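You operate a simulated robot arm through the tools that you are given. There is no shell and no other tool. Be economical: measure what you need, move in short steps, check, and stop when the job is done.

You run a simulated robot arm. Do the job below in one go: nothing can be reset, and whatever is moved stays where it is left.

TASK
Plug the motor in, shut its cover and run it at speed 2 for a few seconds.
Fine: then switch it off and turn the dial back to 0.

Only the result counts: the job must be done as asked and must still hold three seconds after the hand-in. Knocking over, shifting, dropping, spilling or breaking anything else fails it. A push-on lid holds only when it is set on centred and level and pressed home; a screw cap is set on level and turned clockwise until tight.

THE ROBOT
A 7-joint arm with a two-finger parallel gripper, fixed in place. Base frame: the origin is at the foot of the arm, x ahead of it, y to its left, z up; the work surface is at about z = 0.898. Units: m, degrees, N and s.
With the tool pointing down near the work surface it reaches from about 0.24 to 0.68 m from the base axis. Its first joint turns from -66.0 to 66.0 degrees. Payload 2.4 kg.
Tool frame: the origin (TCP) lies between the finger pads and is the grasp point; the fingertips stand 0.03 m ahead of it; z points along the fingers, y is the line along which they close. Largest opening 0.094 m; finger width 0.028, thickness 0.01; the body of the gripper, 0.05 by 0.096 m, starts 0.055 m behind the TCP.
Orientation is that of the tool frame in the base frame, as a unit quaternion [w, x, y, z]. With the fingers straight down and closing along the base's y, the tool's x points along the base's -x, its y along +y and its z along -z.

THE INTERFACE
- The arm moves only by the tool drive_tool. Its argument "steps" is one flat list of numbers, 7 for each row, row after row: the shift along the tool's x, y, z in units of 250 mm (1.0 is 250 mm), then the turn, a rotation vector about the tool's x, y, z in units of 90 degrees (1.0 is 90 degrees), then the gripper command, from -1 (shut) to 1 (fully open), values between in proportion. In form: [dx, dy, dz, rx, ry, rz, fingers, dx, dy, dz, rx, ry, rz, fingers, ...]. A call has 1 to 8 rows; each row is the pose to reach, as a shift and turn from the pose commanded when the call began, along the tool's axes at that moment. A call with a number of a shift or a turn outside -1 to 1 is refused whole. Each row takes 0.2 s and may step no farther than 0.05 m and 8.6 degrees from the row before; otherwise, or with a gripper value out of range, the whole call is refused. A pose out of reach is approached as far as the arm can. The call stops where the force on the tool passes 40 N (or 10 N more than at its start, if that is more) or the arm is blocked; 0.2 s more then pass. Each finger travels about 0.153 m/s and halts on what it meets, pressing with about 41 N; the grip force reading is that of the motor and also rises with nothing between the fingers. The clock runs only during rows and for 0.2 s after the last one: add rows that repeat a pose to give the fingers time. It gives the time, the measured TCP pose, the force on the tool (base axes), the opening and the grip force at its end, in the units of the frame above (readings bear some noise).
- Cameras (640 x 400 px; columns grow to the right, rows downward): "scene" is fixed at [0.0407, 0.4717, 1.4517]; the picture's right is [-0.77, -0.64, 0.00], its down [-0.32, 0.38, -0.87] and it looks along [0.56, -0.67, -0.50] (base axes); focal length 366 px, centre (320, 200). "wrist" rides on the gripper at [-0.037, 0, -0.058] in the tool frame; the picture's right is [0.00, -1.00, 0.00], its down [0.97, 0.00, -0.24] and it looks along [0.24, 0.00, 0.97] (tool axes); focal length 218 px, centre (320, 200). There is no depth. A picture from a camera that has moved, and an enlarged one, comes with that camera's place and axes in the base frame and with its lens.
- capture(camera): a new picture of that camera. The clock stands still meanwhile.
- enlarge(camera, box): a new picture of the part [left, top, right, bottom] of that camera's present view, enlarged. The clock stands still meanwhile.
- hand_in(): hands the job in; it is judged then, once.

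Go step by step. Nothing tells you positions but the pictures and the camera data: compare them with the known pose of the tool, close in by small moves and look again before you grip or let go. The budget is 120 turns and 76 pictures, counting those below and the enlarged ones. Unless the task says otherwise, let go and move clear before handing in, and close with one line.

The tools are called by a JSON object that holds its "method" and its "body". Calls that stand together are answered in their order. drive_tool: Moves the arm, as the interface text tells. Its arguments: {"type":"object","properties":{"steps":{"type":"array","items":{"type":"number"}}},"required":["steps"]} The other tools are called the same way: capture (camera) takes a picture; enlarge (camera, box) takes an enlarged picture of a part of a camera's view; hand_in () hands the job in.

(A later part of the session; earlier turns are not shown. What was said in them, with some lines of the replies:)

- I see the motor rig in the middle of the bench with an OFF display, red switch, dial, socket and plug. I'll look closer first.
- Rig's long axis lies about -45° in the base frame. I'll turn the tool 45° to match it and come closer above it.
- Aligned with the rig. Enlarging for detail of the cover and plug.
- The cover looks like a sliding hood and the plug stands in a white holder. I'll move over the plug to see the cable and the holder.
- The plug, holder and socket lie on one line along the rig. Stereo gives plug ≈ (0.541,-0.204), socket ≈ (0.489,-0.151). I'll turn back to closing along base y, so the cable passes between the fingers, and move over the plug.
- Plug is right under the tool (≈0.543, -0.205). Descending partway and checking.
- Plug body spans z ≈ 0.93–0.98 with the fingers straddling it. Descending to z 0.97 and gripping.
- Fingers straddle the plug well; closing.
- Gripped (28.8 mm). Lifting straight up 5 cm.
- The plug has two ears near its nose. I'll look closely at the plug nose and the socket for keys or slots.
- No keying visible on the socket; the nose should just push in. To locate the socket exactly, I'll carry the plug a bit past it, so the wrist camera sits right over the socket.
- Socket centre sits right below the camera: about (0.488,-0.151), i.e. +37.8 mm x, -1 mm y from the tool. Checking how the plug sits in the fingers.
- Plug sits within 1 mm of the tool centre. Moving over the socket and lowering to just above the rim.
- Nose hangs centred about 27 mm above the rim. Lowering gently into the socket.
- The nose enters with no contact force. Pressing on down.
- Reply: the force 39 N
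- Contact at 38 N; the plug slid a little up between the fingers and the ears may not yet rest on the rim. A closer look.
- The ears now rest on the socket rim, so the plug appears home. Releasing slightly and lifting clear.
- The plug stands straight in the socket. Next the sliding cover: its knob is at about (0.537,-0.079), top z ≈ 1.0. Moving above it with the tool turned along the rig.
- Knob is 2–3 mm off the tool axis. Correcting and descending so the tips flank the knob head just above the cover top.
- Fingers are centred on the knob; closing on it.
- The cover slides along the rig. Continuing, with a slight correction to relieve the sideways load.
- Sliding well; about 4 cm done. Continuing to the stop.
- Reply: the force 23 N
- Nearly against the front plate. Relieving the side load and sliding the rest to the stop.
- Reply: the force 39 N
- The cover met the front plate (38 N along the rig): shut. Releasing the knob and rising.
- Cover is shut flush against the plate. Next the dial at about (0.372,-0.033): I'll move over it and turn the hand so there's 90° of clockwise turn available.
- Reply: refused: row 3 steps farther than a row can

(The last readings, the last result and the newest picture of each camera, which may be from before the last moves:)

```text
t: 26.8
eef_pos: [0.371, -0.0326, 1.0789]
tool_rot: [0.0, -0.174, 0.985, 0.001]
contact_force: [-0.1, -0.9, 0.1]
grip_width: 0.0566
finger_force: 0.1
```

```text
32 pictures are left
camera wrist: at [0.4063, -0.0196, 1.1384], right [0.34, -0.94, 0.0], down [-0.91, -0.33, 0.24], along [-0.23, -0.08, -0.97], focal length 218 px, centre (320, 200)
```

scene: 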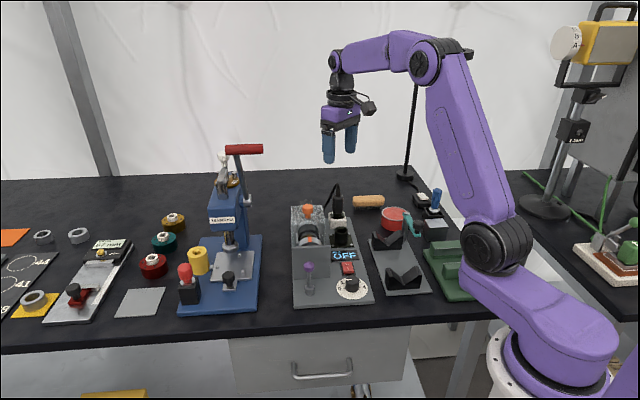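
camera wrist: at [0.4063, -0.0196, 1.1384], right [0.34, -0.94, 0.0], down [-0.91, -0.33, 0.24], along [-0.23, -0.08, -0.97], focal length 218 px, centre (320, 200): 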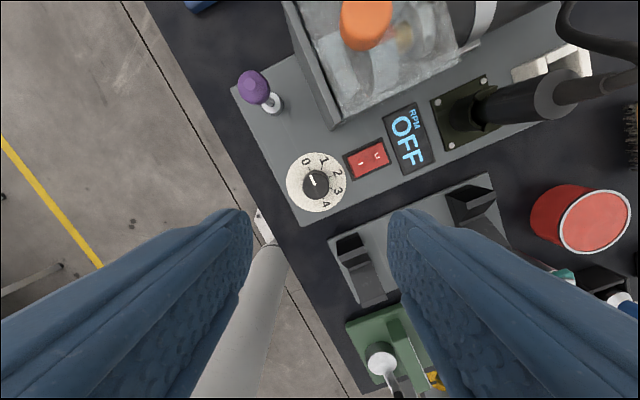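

Dial is under the tool within a few mm. Finishing the turn, lowering a bit, and looking again.

{"method": "drive_tool", "body": {"steps": [0, 0, 0.05, 0, 0, -0.07, 0.2, 0, 0, 0.1, 0, 0, -0.14, 0.2, 0, 0, 0.15, 0, 0, -0.21, 0.2, 0, 0, 0.2, 0, 0, -0.28, 0.2, 0, 0, 0.22, 0, 0, -0.28, 0.2]}}

{"method": "capture", "body": {"camera": "wrist"}}

{"method": "enlarge", "body": {"camera": "scene", "box": [285, 235, 385, 310]}}

```text
t: 28.0
eef_pos: [0.3702, -0.032, 1.0233]
tool_rot: [0.0, -0.384, 0.923, 0.0]
contact_force: [0.6, -0.1, -0.6]
grip_width: 0.0564
finger_force: 0.0
```

```text
31 pictures are left
camera wrist: at [0.397, -0.006, 1.0829], right [0.71, -0.71, 0.0], down [-0.68, -0.69, 0.24], along [-0.17, -0.17, -0.97], focal length 218 px, centre (320, 200)
```

wrist: 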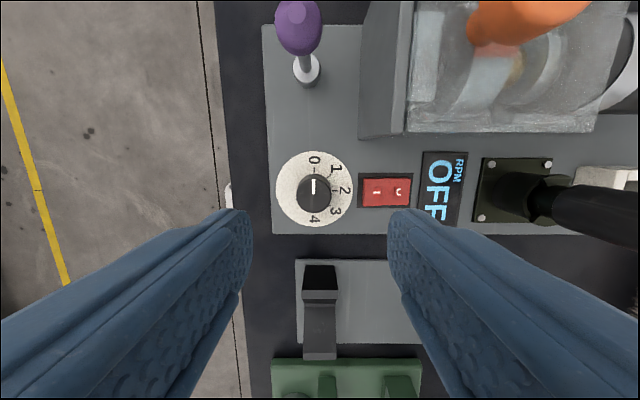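

```text
5.33 times, centred on (335, 272) of scene
camera zoom: at [0.0407, 0.4717, 1.4517], right [-0.77, -0.64, 0.0], down [-0.32, 0.38, -0.87], along [0.56, -0.67, -0.5], focal length 1954 px, centre (240, -187)
```

zoom: 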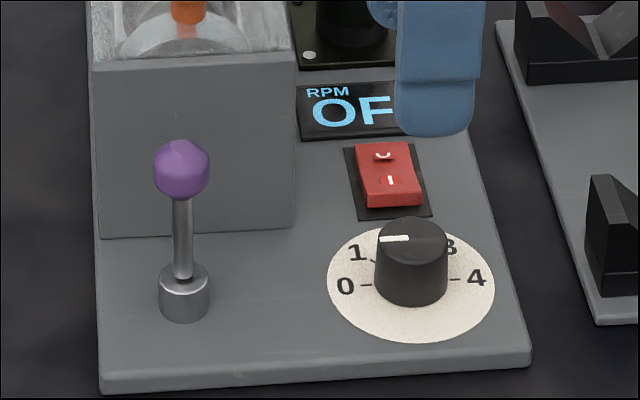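

Dial knob is within 3 mm of the tool. Narrowing the opening so the far finger clears the rocker switch, then descending partway.

{"method": "drive_tool", "body": {"steps": [-0.012, 0.007, 0.04, 0, 0, 0, -0.2, -0.012, 0.007, 0.1, 0, 0, 0, -0.2, -0.012, 0.007, 0.18, 0, 0, 0, -0.2, -0.012, 0.007, 0.18, 0, 0, 0, -0.2]}}

{"method": "capture", "body": {"camera": "wrist"}}

{"method": "enlarge", "body": {"camera": "scene", "box": [305, 225, 385, 305]}}

```text
t: 29.0
eef_pos: [0.3723, -0.0285, 0.9795]
tool_rot: [0.0, -0.383, 0.924, 0.0]
contact_force: [0.6, 0.0, 0.5]
grip_width: 0.0378
finger_force: 0.1
```

```text
29 pictures are left
camera wrist: at [0.3984, -0.003, 1.0388], right [0.71, -0.71, 0.0], down [-0.69, -0.69, 0.24], along [-0.17, -0.17, -0.97], focal length 218 px, centre (320, 200)
```

wrist: 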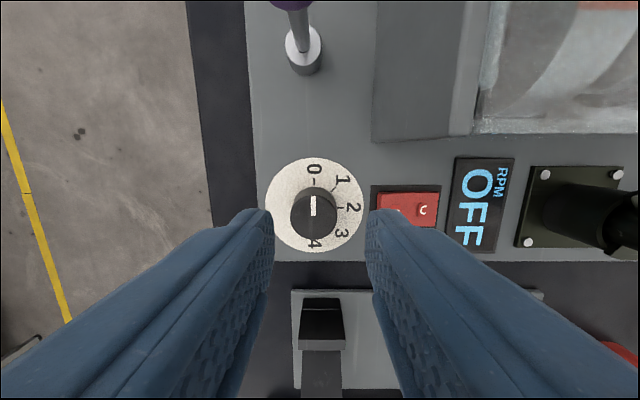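

```text
5.00 times, centred on (345, 265) of scene
camera zoom: at [0.0407, 0.4717, 1.4517], right [-0.77, -0.64, 0.0], down [-0.32, 0.38, -0.87], along [0.56, -0.67, -0.5], focal length 1832 px, centre (195, -125)
```

zoom: 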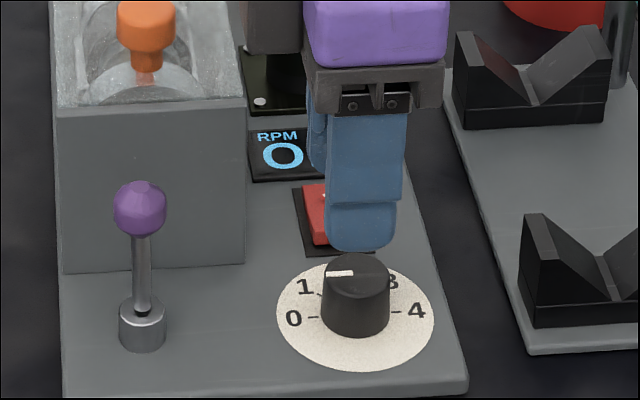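

Fine correction (−3 mm both ways), then down around the knob.

{"method": "drive_tool", "body": {"steps": [-0.012, 0.012, 0.04, 0, 0, 0, -0.2, -0.012, 0.012, 0.09, 0, 0, 0, -0.2, -0.012, 0.012, 0.13, 0, 0, 0, -0.2, -0.012, 0.012, 0.13, 0, 0, 0, -0.2]}}

{"method": "capture", "body": {"camera": "wrist"}}

```text
t: 30.0
eef_pos: [0.3714, -0.0261, 0.9479]
tool_rot: [0.0, -0.383, 0.924, 0.0]
contact_force: [0.2, -0.7, 0.1]
grip_width: 0.0375
finger_force: 0.1
```

```text
27 pictures are left
camera wrist: at [0.3982, 0.0009, 1.0067], right [0.71, -0.71, 0.0], down [-0.69, -0.69, 0.24], along [-0.17, -0.17, -0.97], focal length 218 px, centre (320, 200)
```

wrist: 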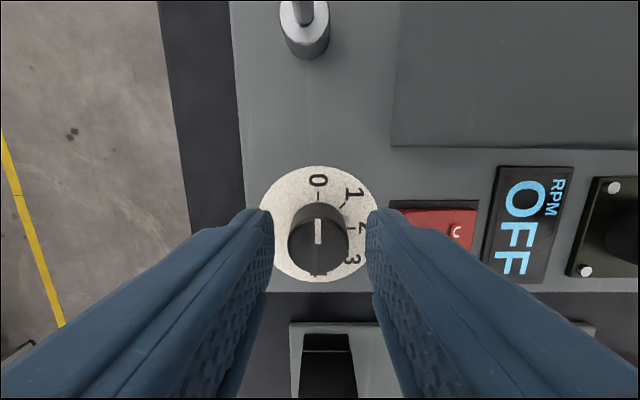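

Centred between the fingers; shifting 3.5 mm along the finger width toward the knob axis, then gripping.

{"method": "drive_tool", "body": {"steps": [-0.014, 0, 0, 0, 0, 0, -0.2, -0.014, 0, 0, 0, 0, 0, -0.2, -0.014, 0, 0, 0, 0, 0, -1, -0.014, 0, 0, 0, 0, 0, -1, -0.014, 0, 0, 0, 0, 0, -1]}}

{"method": "capture", "body": {"camera": "wrist"}}

```text
t: 31.2
eef_pos: [0.3745, -0.0232, 0.9482]
tool_rot: [0.0, -0.383, 0.924, 0.0]
contact_force: [-0.7, 0.4, 0.1]
grip_width: 0.0
finger_force: 32.8
```

```text
26 pictures are left
camera wrist: at [0.4009, 0.0031, 1.0067], right [0.71, -0.71, 0.0], down [-0.69, -0.69, 0.24], along [-0.17, -0.17, -0.97], focal length 218 px, centre (320, 200)
```

wrist: 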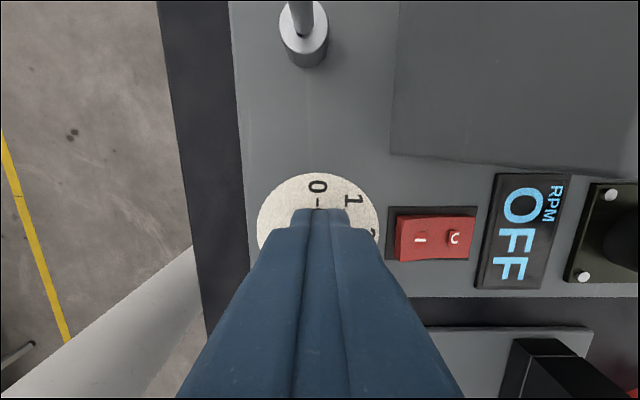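

The fingers closed above the knob: it's lower than I took it to be (top z ≈ 0.917), which also shifts its centre. Re-solving: knob axis is about 7 mm back. Raising, reopening and checking from there.

{"method": "drive_tool", "body": {"steps": [0, 0, -0.04, 0, 0, 0, -1, 0, 0, -0.06, 0, 0, 0, -0.2, 0.026, 0, -0.06, 0, 0, 0, -0.2, 0.026, 0, 0.0, 0, 0, 0, -0.2, 0.026, 0, 0.03, 0, 0, 0, -0.2, 0.026, 0, 0.05, 0, 0, 0, -0.2, 0.026, 0, 0.05, 0, 0, 0, -0.2]}}

{"method": "enlarge", "body": {"camera": "scene", "box": [305, 225, 385, 305]}}

{"method": "capture", "body": {"camera": "wrist"}}

```text
t: 32.8
eef_pos: [0.3707, -0.0253, 0.9339]
tool_rot: [-0.001, -0.383, 0.924, 0.0]
contact_force: [-0.1, 0.3, 0.2]
grip_width: 0.0373
finger_force: 0.0
```

```text
5.00 times, centred on (345, 265) of scene
camera zoom: at [0.0407, 0.4717, 1.4517], right [-0.77, -0.64, 0.0], down [-0.32, 0.38, -0.87], along [0.56, -0.67, -0.5], focal length 1832 px, centre (195, -125)
```

zoom: 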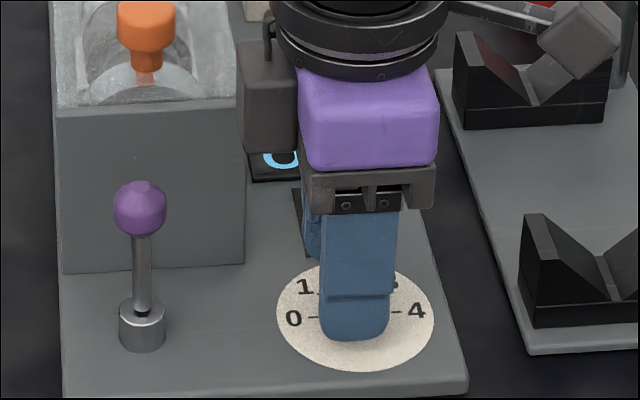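

```text
24 pictures are left
camera wrist: at [0.3971, 0.0001, 0.9929], right [0.71, -0.71, 0.0], down [-0.69, -0.69, 0.24], along [-0.17, -0.17, -0.97], focal length 218 px, centre (320, 200)
```

wrist: 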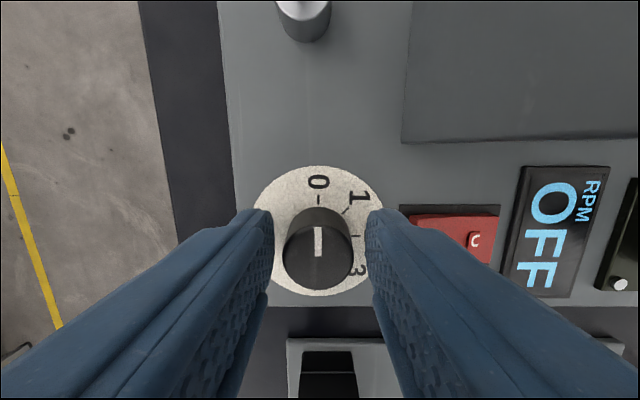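

The finger now hides the knob exactly in the scene view. Closing.

{"method": "drive_tool", "body": {"steps": [0, 0, 0, 0, 0, 0, -1, 0, 0, 0, 0, 0, 0, -1, 0, 0, 0, 0, 0, 0, -1]}}

```text
t: 33.6
eef_pos: [0.3692, -0.0266, 0.9341]
tool_rot: [-0.002, -0.384, 0.923, 0.0]
contact_force: [-3.8, 7.4, -1.2]
grip_width: 0.0286
finger_force: 44.7
```

Knob held (28.6 mm). Turning clockwise 90° to "2" in two calls.

{"method": "drive_tool", "body": {"steps": [0, 0, 0, 0, 0, 0.09, -1, 0, 0, 0, 0, 0, 0.18, -1, 0, 0, 0, 0, 0, 0.27, -1, 0, 0, 0, 0, 0, 0.36, -1, 0, 0, 0, 0, 0, 0.45, -1, 0, 0, 0, 0, 0, 0.5, -1]}}

{"method": "capture", "body": {"camera": "wrist"}}

```text
t: 34.6
eef_pos: [0.3724, -0.0281, 0.9346]
tool_rot: [0.001, -0.108, 0.994, -0.001]
contact_force: [3.7, -2.6, -7.6]
grip_width: 0.0286
finger_force: 44.8
stopped in row 5: the force on the tool passed its limit (the readings are from after the stop); the commanded pose is now the measured one
```

```text
23 pictures are left
camera wrist: at [0.4076, -0.0204, 0.9936], right [0.22, -0.98, 0.0], down [-0.95, -0.21, 0.24], along [-0.23, -0.05, -0.97], focal length 218 px, centre (320, 200)
```

wrist: 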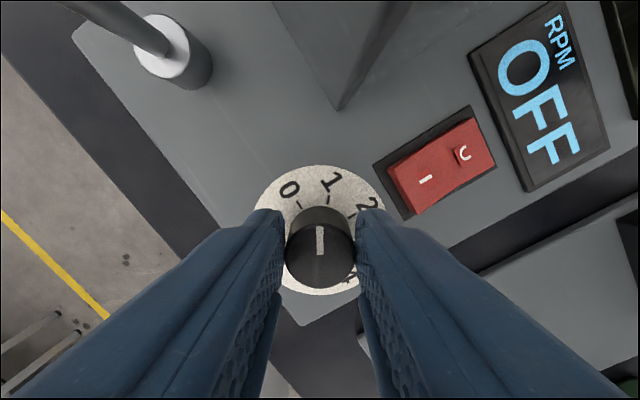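

The knob turns with the hand (now near 1), but it is about 5 mm off my turning axis. Re-gripping centred on the knob.

{"method": "drive_tool", "body": {"steps": [0, 0, 0, 0, 0, 0, -0.25, 0, 0, 0, 0, 0, 0, -0.25, 0.02, 0, 0, 0, 0, 0, -0.25, 0.02, 0, 0, 0, 0, 0, -0.25, 0.02, 0, 0, 0, 0, 0, -1, 0.02, 0, 0, 0, 0, 0, -1]}}

{"method": "drive_tool", "body": {"steps": [0, 0, 0, 0, 0, 0.08, -1, 0, 0, 0, 0, 0, 0.16, -1, 0, 0, 0, 0, 0, 0.24, -1, 0, 0, 0, 0, 0, 0.32, -1]}}

```text
t: 36.0
eef_pos: [0.3671, -0.0295, 0.9338]
tool_rot: [0.001, -0.108, 0.994, -0.001]
contact_force: [-1.3, 0.3, 0.3]
grip_width: 0.0283
finger_force: 45.3
```

```text
t: 37.0
eef_pos: [0.3657, -0.0299, 0.934]
tool_rot: [0.001, 0.144, 0.99, -0.001]
contact_force: [4.3, -4.1, -18.2]
grip_width: 0.0284
finger_force: 44.9
```

Turning smoothly now. Another 28°.

{"method": "drive_tool", "body": {"steps": [0, 0, 0, 0, 0, 0.08, -1, 0, 0, 0, 0, 0, 0.16, -1, 0, 0, 0, 0, 0, 0.24, -1, 0, 0, 0, 0, 0, 0.316, -1]}}

{"method": "capture", "body": {"camera": "wrist"}}

```text
t: 38.0
eef_pos: [0.3664, -0.0305, 0.933]
tool_rot: [0.001, 0.383, 0.924, 0.0]
contact_force: [6.3, -17.5, -29.5]
grip_width: 0.0283
finger_force: 44.9
```

```text
22 pictures are left
camera wrist: at [0.3927, -0.0561, 0.9939], right [-0.71, -0.71, 0.0], down [-0.69, 0.69, 0.24], along [-0.17, 0.17, -0.97], focal length 218 px, centre (320, 200)
```

wrist: 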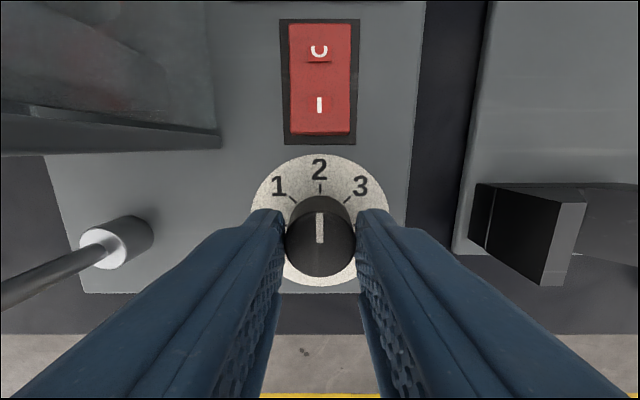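

Dial points at 2. Releasing, rising, and moving with closed fingers over the "I" end of the rocker.

{"method": "drive_tool", "body": {"steps": [0, 0, 0, 0, 0, 0, 0, 0, 0, 0, 0, 0, 0, 0, 0, 0, -0.1, 0, 0, 0, 0, 0, 0, -0.2, 0, 0, 0, -0.5, -0.09, 0, -0.2, 0, 0, 0, -1, -0.176, 0, -0.2, 0, 0, 0, -1, -0.176, 0, -0.16, 0, 0, 0, -1, -0.176, 0, -0.16, 0, 0, 0, -1]}}

{"method": "enlarge", "body": {"camera": "scene", "box": [305, 225, 385, 305]}}

{"method": "capture", "body": {"camera": "wrist"}}

```text
t: 39.9
eef_pos: [0.3965, -0.0599, 0.9751]
tool_rot: [0.001, 0.381, 0.924, 0.001]
contact_force: [0.1, 0.5, 0.2]
grip_width: 0.0
finger_force: 33.0
```

```text
5.00 times, centred on (345, 265) of scene
camera zoom: at [0.0407, 0.4717, 1.4517], right [-0.77, -0.64, 0.0], down [-0.32, 0.38, -0.87], along [0.56, -0.67, -0.5], focal length 1832 px, centre (195, -125)
```

zoom: 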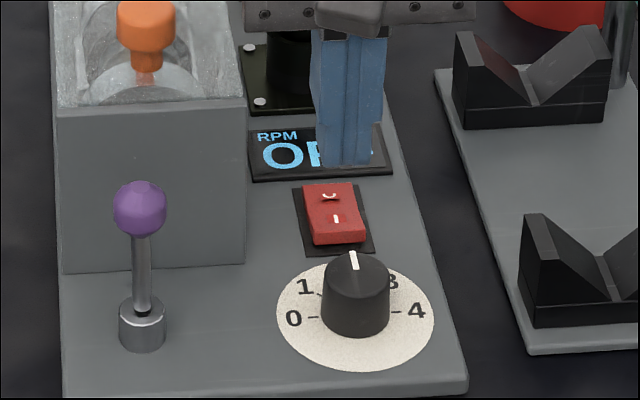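

```text
20 pictures are left
camera wrist: at [0.4235, -0.0856, 1.0336], right [-0.7, -0.71, 0.0], down [-0.69, 0.68, 0.24], along [-0.17, 0.17, -0.97], focal length 218 px, centre (320, 200)
```

wrist: 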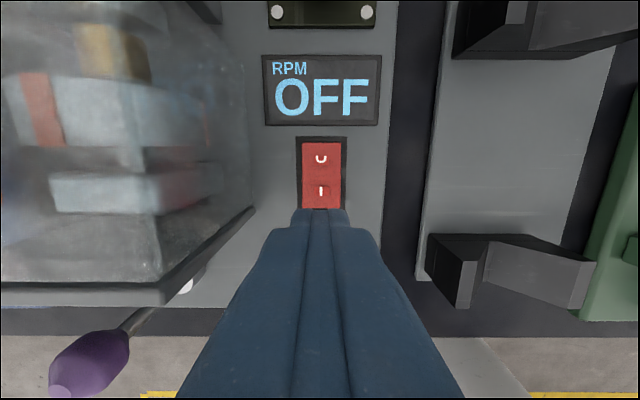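

Fingertips hover just short of the "I" end. Nudging 7 mm ahead and pressing down in small steps.

{"method": "drive_tool", "body": {"steps": [-0.028, 0.008, 0.04, 0, 0, 0, -1, -0.028, 0.008, 0.08, 0, 0, 0, -1, -0.028, 0.008, 0.1, 0, 0, 0, -1, -0.028, 0.008, 0.12, 0, 0, 0, -1, -0.028, 0.008, 0.135, 0, 0, 0, -1, -0.028, 0.008, 0.15, 0, 0, 0, -1, -0.028, 0.008, 0.165, 0, 0, 0, -1]}}

{"method": "enlarge", "body": {"camera": "scene", "box": [305, 225, 385, 305]}}

```text
t: 41.5
eef_pos: [0.4039, -0.0638, 0.9327]
tool_rot: [0.001, 0.382, 0.924, 0.001]
contact_force: [0.6, -0.3, -0.2]
grip_width: 0.0002
finger_force: 33.2
```

```text
5.00 times, centred on (345, 265) of scene
camera zoom: at [0.0407, 0.4717, 1.4517], right [-0.77, -0.64, 0.0], down [-0.32, 0.38, -0.87], along [0.56, -0.67, -0.5], focal length 1832 px, centre (195, -125)
```

zoom: 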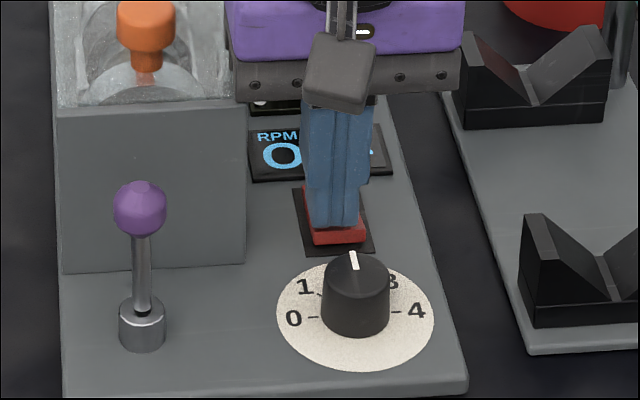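

Tip is right at the "I" mark, not yet in contact. Continuing down.

{"method": "drive_tool", "body": {"steps": [0.01, 0, 0.01, 0, 0, 0, -1, 0.01, 0, 0.02, 0, 0, 0, -1, 0.01, 0, 0.03, 0, 0, 0, -1, 0.01, 0, 0.04, 0, 0, 0, -1, 0.01, 0, 0.04, 0, 0, 0, -1]}}

{"method": "enlarge", "body": {"camera": "scene", "box": [305, 225, 385, 305]}}

```text
t: 42.2
eef_pos: [0.4023, -0.0617, 0.9303]
tool_rot: [0.001, 0.38, 0.925, 0.0]
contact_force: [-5.1, 1.6, 13.3]
grip_width: 0.0
finger_force: 32.8
stopped in row 3: the force on the tool passed its limit (the readings are from after the stop); the commanded pose is now the measured one
```

```text
5.00 times, centred on (345, 265) of scene
camera zoom: at [0.0404, 0.4718, 1.4517], right [-0.77, -0.64, 0.0], down [-0.32, 0.38, -0.87], along [0.56, -0.67, -0.5], focal length 1832 px, centre (195, -125)
```

zoom: 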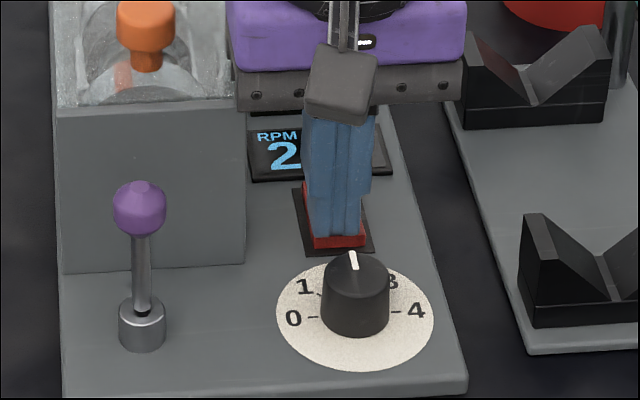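

The display reads 2xxx: the motor runs. Lifting off and moving over the "0" end while it runs.

{"method": "drive_tool", "body": {"steps": [0, 0, -0.07, 0, 0, 0, -1, 0, 0, -0.14, 0, 0, 0, -1, -0.05, 0, -0.14, 0, 0, 0, -1, -0.1, 0, -0.14, 0, 0, 0, -1, -0.1, 0, -0.14, 0, 0, 0, -1, -0.1, 0, -0.14, 0, 0, 0, -1, -0.1, 0, -0.14, 0, 0, 0, -1, -0.1, 0, -0.14, 0, 0, 0, -1]}}

{"method": "enlarge", "body": {"camera": "scene", "box": [285, 205, 385, 305]}}

{"method": "capture", "body": {"camera": "wrist"}}

```text
t: 44.0
eef_pos: [0.4198, -0.0796, 0.9651]
tool_rot: [0.003, 0.38, 0.925, 0.0]
contact_force: [-0.2, 0.2, 0.1]
grip_width: 0.0
finger_force: 33.1
```

```text
4.00 times, centred on (335, 255) of scene
camera zoom: at [0.0407, 0.4717, 1.4517], right [-0.77, -0.64, 0.0], down [-0.32, 0.38, -0.87], along [0.56, -0.67, -0.5], focal length 1466 px, centre (260, -20)
```

zoom: 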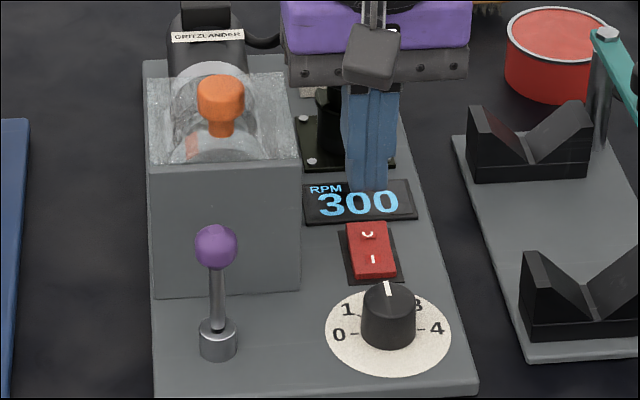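

```text
16 pictures are left
camera wrist: at [0.4462, -0.1059, 1.0245], right [-0.7, -0.71, 0.0], down [-0.69, 0.68, 0.24], along [-0.17, 0.17, -0.97], focal length 218 px, centre (320, 200)
```

wrist: 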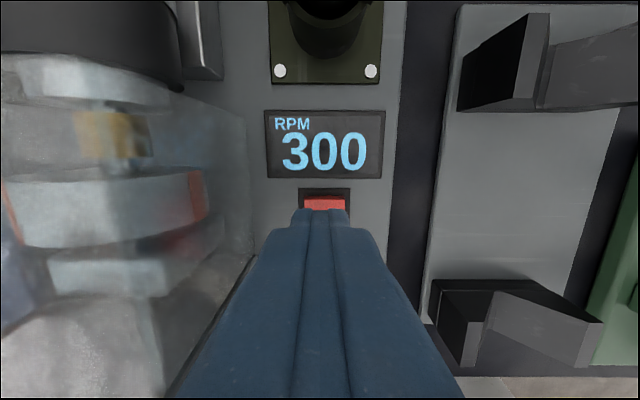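

Motor running at a steady 300 rpm with dial at 2. Holding a couple of seconds more.

{"method": "drive_tool", "body": {"steps": [0, 0, 0, 0, 0, 0, -1, 0, 0, 0, 0, 0, 0, -1, 0, 0, 0, 0, 0, 0, -1, 0, 0, 0, 0, 0, 0, -1, 0, 0, 0, 0, 0, 0, -1, 0, 0, 0, 0, 0, 0, -1, 0, 0, 0, 0, 0, 0, -1, 0, 0, 0, 0, 0, 0, -1]}}

{"method": "drive_tool", "body": {"steps": [0, 0, 0, 0, 0, 0, -1, 0, 0, 0, 0, 0, 0, -1, 0, 0, 0.05, 0, 0, 0, -1, 0, 0, 0.1, 0, 0, 0, -1, 0, 0, 0.12, 0, 0, 0, -1, 0, 0, 0.135, 0, 0, 0, -1, 0, 0, 0.15, 0, 0, 0, -1, 0, 0, 0.165, 0, 0, 0, -1]}}

{"method": "enlarge", "body": {"camera": "scene", "box": [285, 205, 385, 305]}}

```text
t: 45.8
eef_pos: [0.4205, -0.08, 0.9644]
tool_rot: [0.002, 0.382, 0.924, 0.0]
contact_force: [0.8, -0.4, -0.2]
grip_width: 0.0001
finger_force: 33.2
```

```text
t: 47.4
eef_pos: [0.4209, -0.0794, 0.9315]
tool_rot: [0.002, 0.381, 0.925, 0.0]
contact_force: [-4.2, 1.5, 12.6]
grip_width: 0.0001
finger_force: 33.1
stopped in row 8: the force on the tool passed its limit (the readings are from after the stop); the commanded pose is now the measured one
```

```text
4.00 times, centred on (335, 255) of scene
camera zoom: at [0.0404, 0.4718, 1.4517], right [-0.77, -0.64, 0.0], down [-0.32, 0.38, -0.87], along [0.56, -0.67, -0.5], focal length 1466 px, centre (260, -20)
```

zoom: 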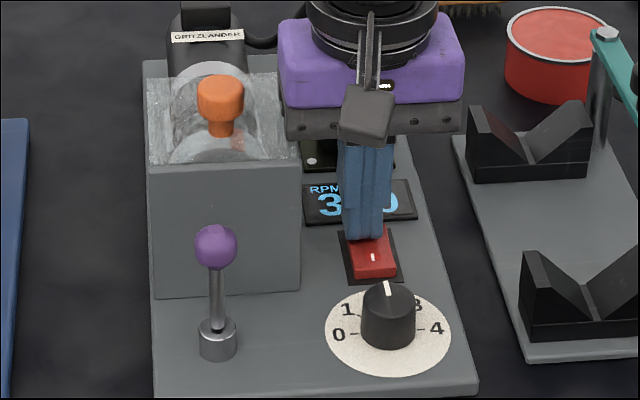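

The rocker seems flipped back. Lifting off to check the display.

{"method": "drive_tool", "body": {"steps": [0, 0, -0.08, 0, 0, 0, -1, 0, 0, -0.2, 0, 0, 0, -1, 0.1, 0, -0.25, 0, 0, 0, -1, 0.2, 0, -0.25, 0, 0, 0, -0.6, 0.29, 0, -0.25, 0, 0, 0, -0.2, 0.29, 0, -0.25, 0, 0, 0, -0.2]}}

{"method": "enlarge", "body": {"camera": "scene", "box": [285, 205, 385, 305]}}

{"method": "capture", "body": {"camera": "wrist"}}

```text
t: 48.8
eef_pos: [0.3698, -0.0291, 0.9933]
tool_rot: [0.004, 0.381, 0.925, 0.0]
contact_force: [-0.7, 0.1, 0.7]
grip_width: 0.0376
finger_force: 0.1
```

```text
4.00 times, centred on (335, 255) of scene
camera zoom: at [0.0406, 0.4717, 1.4517], right [-0.77, -0.64, 0.0], down [-0.32, 0.38, -0.87], along [0.56, -0.67, -0.5], focal length 1466 px, centre (260, -20)
```

zoom: 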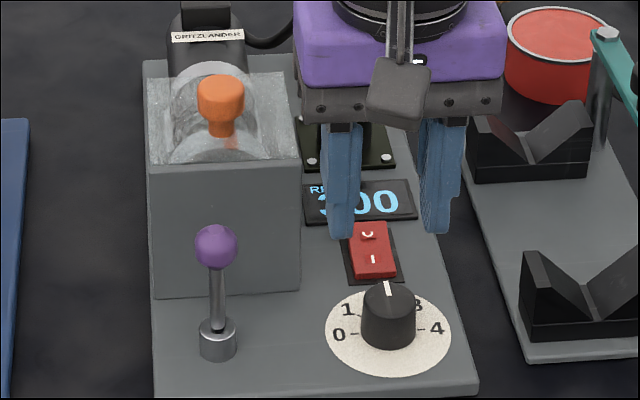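

```text
13 pictures are left
camera wrist: at [0.3959, -0.0537, 1.0524], right [-0.7, -0.71, 0.0], down [-0.69, 0.68, 0.24], along [-0.17, 0.17, -0.97], focal length 218 px, centre (320, 200)
```

wrist: 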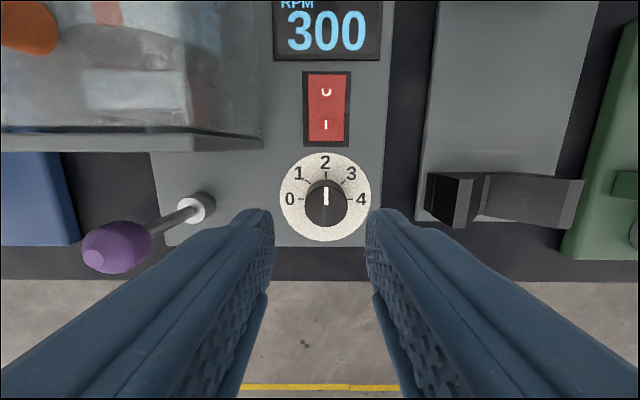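

Still at 300: the press on the "0" end was cut short. Going back, a touch nearer the "0" mark, and pressing further.

{"method": "drive_tool", "body": {"steps": [-0.09, 0, 0, 0, 0, 0, -1, -0.18, 0, 0, 0, 0, 0, -1, -0.272, -0.006, 0, 0, 0, 0, -1, -0.272, -0.006, 0.1, 0, 0, 0, -1, -0.272, -0.006, 0.2, 0, 0, 0, -1, -0.272, -0.006, 0.225, 0, 0, 0, -1, -0.272, -0.006, 0.235, 0, 0, 0, -1, -0.272, -0.006, 0.245, 0, 0, 0, -1]}}

{"method": "drive_tool", "body": {"steps": [0, 0, 0.008, 0, 0, 0, -1, 0, 0, 0.016, 0, 0, 0, -1, 0, 0, 0.024, 0, 0, 0, -1, 0, 0, 0.032, 0, 0, 0, -1, 0, 0, 0.04, 0, 0, 0, -1]}}

{"method": "enlarge", "body": {"camera": "scene", "box": [285, 205, 385, 305]}}

```text
t: 50.6
eef_pos: [0.4163, -0.0774, 0.9313]
tool_rot: [0.003, 0.381, 0.925, 0.001]
contact_force: [-1.4, -0.6, 0.2]
grip_width: 0.0
finger_force: 32.8
```

```text
t: 51.1
eef_pos: [0.4161, -0.0796, 0.9305]
tool_rot: [0.003, 0.381, 0.925, 0.001]
contact_force: [-4.5, 0.6, 10.9]
grip_width: 0.0
finger_force: 33.5
stopped in row 2: the force on the tool passed its limit (the readings are from after the stop); the commanded pose is now the measured one
```

```text
4.00 times, centred on (335, 255) of scene
camera zoom: at [0.0404, 0.4718, 1.4517], right [-0.77, -0.64, 0.0], down [-0.32, 0.38, -0.87], along [0.56, -0.67, -0.5], focal length 1466 px, centre (260, -20)
```

zoom: 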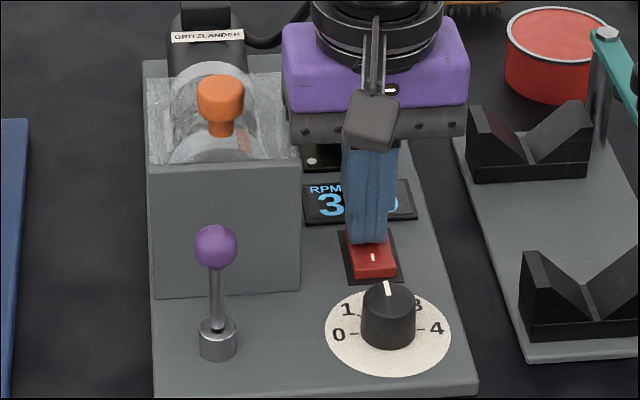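

It stops right at contact; I'm probably too near the pivot. Lifting, moving 9 mm farther out on the "0" end, and pressing again.

{"method": "drive_tool", "body": {"steps": [0, 0, -0.03, 0, 0, 0, -1, -0.038, 0, -0.03, 0, 0, 0, -1, -0.038, 0, -0.01, 0, 0, 0, -1, -0.038, 0, 0.0, 0, 0, 0, -1, -0.038, 0, 0.01, 0, 0, 0, -1, -0.038, 0, 0.02, 0, 0, 0, -1, -0.038, 0, 0.03, 0, 0, 0, -1, -0.038, 0, 0.04, 0, 0, 0, -1]}}

{"method": "enlarge", "body": {"camera": "scene", "box": [285, 205, 385, 305]}}

```text
t: 52.4
eef_pos: [0.4251, -0.0844, 0.9298]
tool_rot: [0.004, 0.382, 0.924, 0.0]
contact_force: [-2.4, 0.8, 7.8]
grip_width: 0.0
finger_force: 33.1
stopped in row 6: the force on the tool passed its limit (the readings are from after the stop); the commanded pose is now the measured one
```

```text
4.00 times, centred on (335, 255) of scene
camera zoom: at [0.0405, 0.4718, 1.4517], right [-0.77, -0.64, 0.0], down [-0.32, 0.38, -0.87], along [0.56, -0.67, -0.5], focal length 1466 px, centre (260, -20)
```

zoom: 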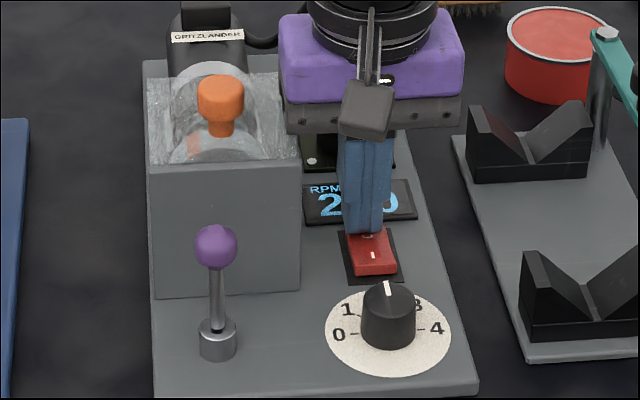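

The rpm is falling: switched off. Lifting and moving back over the dial with the fingers opened.

{"method": "drive_tool", "body": {"steps": [0, 0, -0.1, 0, 0, 0, -1, 0, 0, -0.22, 0, 0, 0, -1, 0.1, -0.005, -0.22, 0, 0, 0, -0.7, 0.2, -0.01, -0.22, 0, 0, 0, -0.2, 0.318, -0.0136, -0.22, 0, 0, 0, -0.2, 0.318, -0.0136, -0.2, 0, 0, 0, -0.2]}}

{"method": "capture", "body": {"camera": "wrist"}}

```text
t: 53.8
eef_pos: [0.3667, -0.0316, 0.9777]
tool_rot: [0.004, 0.382, 0.924, 0.0]
contact_force: [-0.3, 1.3, -0.5]
grip_width: 0.0377
finger_force: 0.0
```

```text
10 pictures are left
camera wrist: at [0.3931, -0.0572, 1.0372], right [-0.71, -0.71, 0.0], down [-0.69, 0.69, 0.23], along [-0.16, 0.17, -0.97], focal length 218 px, centre (320, 200)
```

wrist: 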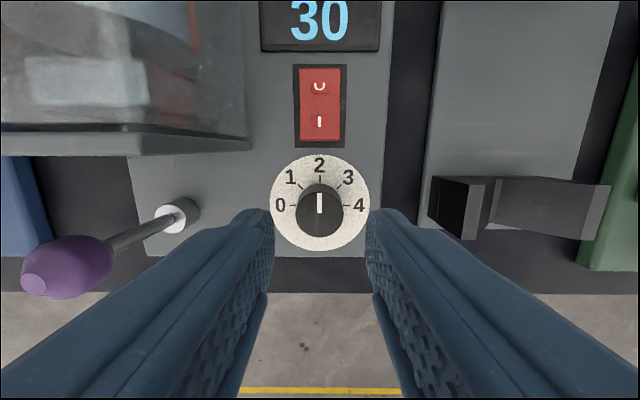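

Rpm is down to 30 and the knob is centred below. Descending and gripping it.

{"method": "drive_tool", "body": {"steps": [-0.003, 0, 0.06, 0, 0, 0, -0.2, -0.003, 0, 0.12, 0, 0, 0, -0.2, -0.003, 0, 0.175, 0, 0, 0, -0.2, -0.003, 0, 0.175, 0, 0, 0, -0.2, -0.003, 0, 0.175, 0, 0, 0, -1, -0.003, 0, 0.175, 0, 0, 0, -1, -0.003, 0, 0.175, 0, 0, 0, -1]}}

{"method": "drive_tool", "body": {"steps": [0, 0, 0, 0, 0, -0.08, -1, 0, 0, 0, 0, 0, -0.16, -1, 0, 0, 0, 0, 0, -0.24, -1, 0, 0, 0, 0, 0, -0.32, -1, 0, 0, 0, 0, 0, -0.4, -1]}}

```text
t: 55.4
eef_pos: [0.3685, -0.0314, 0.9351]
tool_rot: [0.004, 0.381, 0.925, 0.001]
contact_force: [15.3, 16.4, -21.3]
grip_width: 0.0286
finger_force: 45.1
```

```text
t: 55.9
eef_pos: [0.3689, -0.0323, 0.9352]
tool_rot: [0.007, 0.325, 0.946, 0.002]
contact_force: [5.9, 4.8, -10.0]
grip_width: 0.0283
finger_force: 45.0
stopped in row 2: the force on the tool passed its limit (the readings are from after the stop); the commanded pose is now the measured one
```

Side load has been relieved by the stop; continuing counter-clockwise.

{"method": "drive_tool", "body": {"steps": [0, 0.003, 0, 0, 0, -0.07, -1, 0, 0.003, 0, 0, 0, -0.15, -1, 0, 0.003, 0, 0, 0, -0.23, -1, 0, 0.003, 0, 0, 0, -0.31, -1]}}

```text
t: 56.9
eef_pos: [0.369, -0.0302, 0.9346]
tool_rot: [0.006, 0.085, 0.996, -0.001]
contact_force: [9.7, 12.3, -16.9]
grip_width: 0.0284
finger_force: 45.1
```

{"method": "drive_tool", "body": {"steps": [-0.003, 0.003, 0, 0, 0, -0.07, -1, -0.004, 0.004, 0, 0, 0, -0.15, -1, -0.004, 0.004, 0, 0, 0, -0.23, -1, -0.004, 0.004, 0, 0, 0, -0.31, -1]}}

{"method": "capture", "body": {"camera": "wrist"}}

```text
t: 57.9
eef_pos: [0.3687, -0.0285, 0.9334]
tool_rot: [0.004, -0.157, 0.988, -0.002]
contact_force: [-3.2, 34.0, 3.5]
grip_width: 0.0287
finger_force: 45.3
```

```text
9 pictures are left
camera wrist: at [0.404, -0.0169, 0.9941], right [0.31, -0.95, 0.0], down [-0.92, -0.3, 0.23], along [-0.22, -0.08, -0.97], focal length 218 px, centre (320, 200)
```

wrist: 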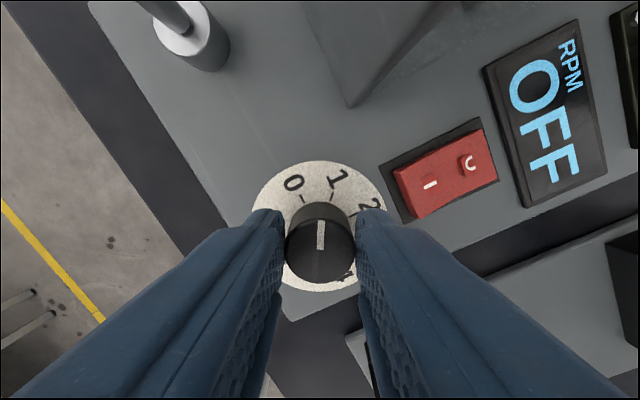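

Display shows OFF; about 27° remains to 0. Relieving the side load and finishing the turn.

{"method": "drive_tool", "body": {"steps": [-0.004, 0.01, 0, 0, 0, 0, -1, -0.004, 0.01, 0, 0, 0, -0.07, -1, -0.004, 0.011, 0, 0, 0, -0.15, -1, -0.004, 0.012, 0, 0, 0, -0.23, -1, -0.004, 0.012, 0, 0, 0, -0.3, -1]}}

{"method": "capture", "body": {"camera": "wrist"}}

```text
t: 59.1
eef_pos: [0.3675, -0.0273, 0.935]
tool_rot: [0.004, -0.382, 0.924, -0.003]
contact_force: [-16.2, 13.6, 16.3]
grip_width: 0.0281
finger_force: 45.4
```

```text
8 pictures are left
camera wrist: at [0.3943, -0.0009, 0.994], right [0.71, -0.71, 0.01], down [-0.69, -0.69, 0.24], along [-0.16, -0.17, -0.97], focal length 218 px, centre (320, 200)
```

wrist: 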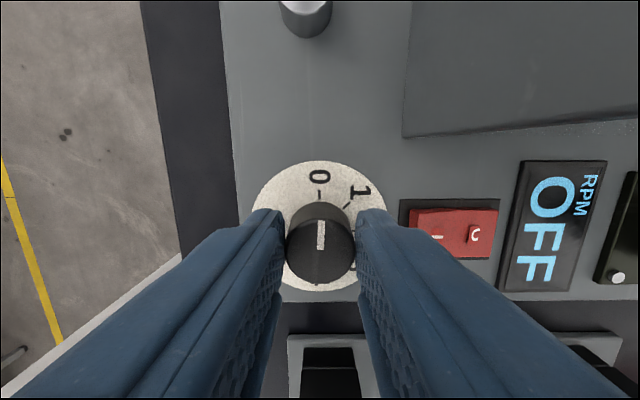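

Pointer lines up with 0 and the display reads OFF. Releasing and rising clear.

{"method": "drive_tool", "body": {"steps": [0, 0, 0, 0, 0, 0, -0.2, 0, 0, 0, 0, 0, 0, -0.2, 0, 0, -0.1, 0, 0, 0, -0.2, 0, 0, -0.25, 0, 0, 0, -0.2, 0, 0, -0.42, 0, 0, 0, -0.2, 0, 0, -0.6, 0, 0, 0, -0.2, 0, 0, -0.6, 0, 0, 0, -0.2]}}

{"method": "capture", "body": {"camera": "wrist"}}

{"method": "enlarge", "body": {"camera": "scene", "box": [275, 180, 395, 315]}}

{"method": "capture", "body": {"camera": "scene"}}

```text
t: 60.7
eef_pos: [0.3644, -0.0263, 1.0866]
tool_rot: [0.006, -0.381, 0.925, -0.003]
contact_force: [0.2, 0.2, 1.1]
grip_width: 0.0376
finger_force: 0.1
```

```text
7 pictures are left
camera wrist: at [0.3905, 0.001, 1.1461], right [0.7, -0.71, 0.01], down [-0.69, -0.68, 0.23], along [-0.16, -0.17, -0.97], focal length 218 px, centre (320, 200)
```

wrist: 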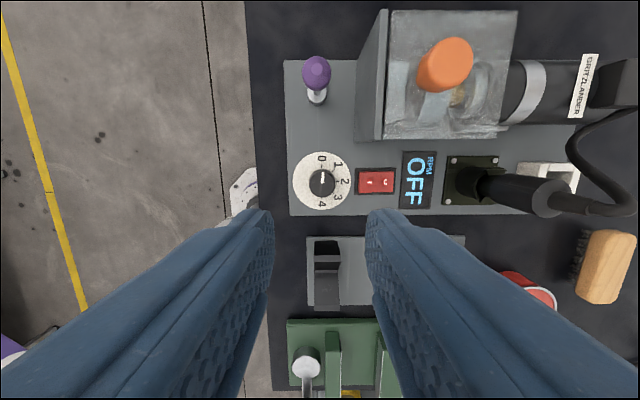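

```text
2.96 times, centred on (335, 248) of scene
camera zoom: at [0.0406, 0.4717, 1.4517], right [-0.77, -0.64, 0.0], down [-0.32, 0.38, -0.87], along [0.56, -0.67, -0.5], focal length 1086 px, centre (276, 59)
```

zoom: 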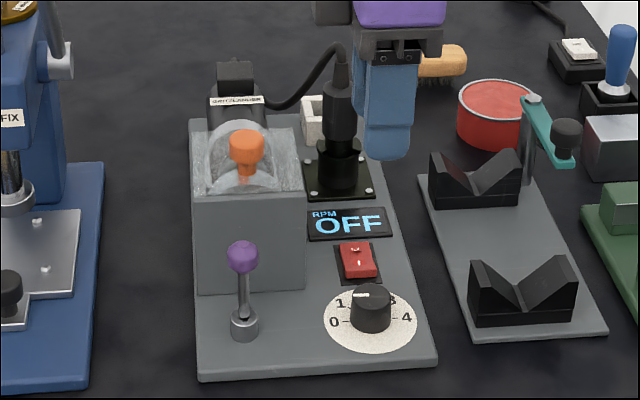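

```text
5 pictures are left
```

scene: 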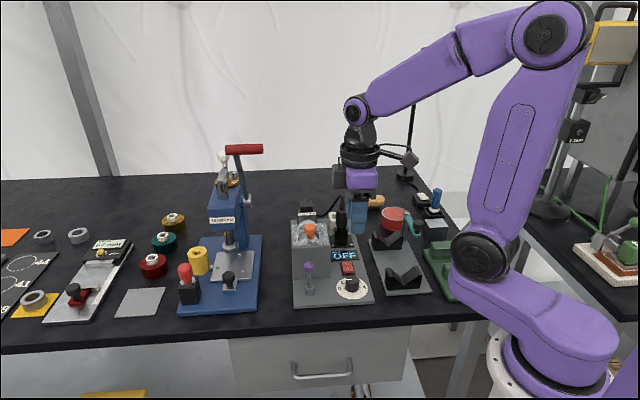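

Everything else stands as before. One last look at the dial pointer.

{"method": "enlarge", "body": {"camera": "wrist", "box": [280, 140, 440, 230]}}

```text
4.00 times, centred on (360, 185) of wrist
camera zoom: at [0.3905, 0.001, 1.1461], right [0.7, -0.71, 0.01], down [-0.69, -0.68, 0.23], along [-0.16, -0.17, -0.97], focal length 873 px, centre (160, 260)
```

zoom: 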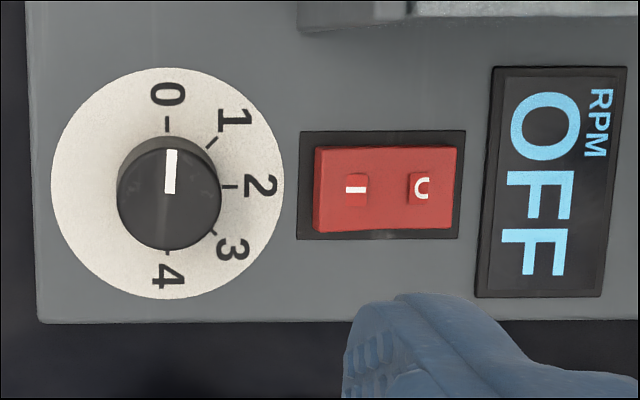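

The pointer is at 0, the switch is off, the cover is shut and the plug is in. Handing in.

{"method": "hand_in", "body": {}}

```text
The job is handed in.
```

The motor was plugged in, its cover shut, and it ran at speed 2 (300 rpm) for about 10 seconds. That was longer than planned because the first two presses on the "0" end didn't switch it off. It's now off with the dial back at 0, and the job is handed in.
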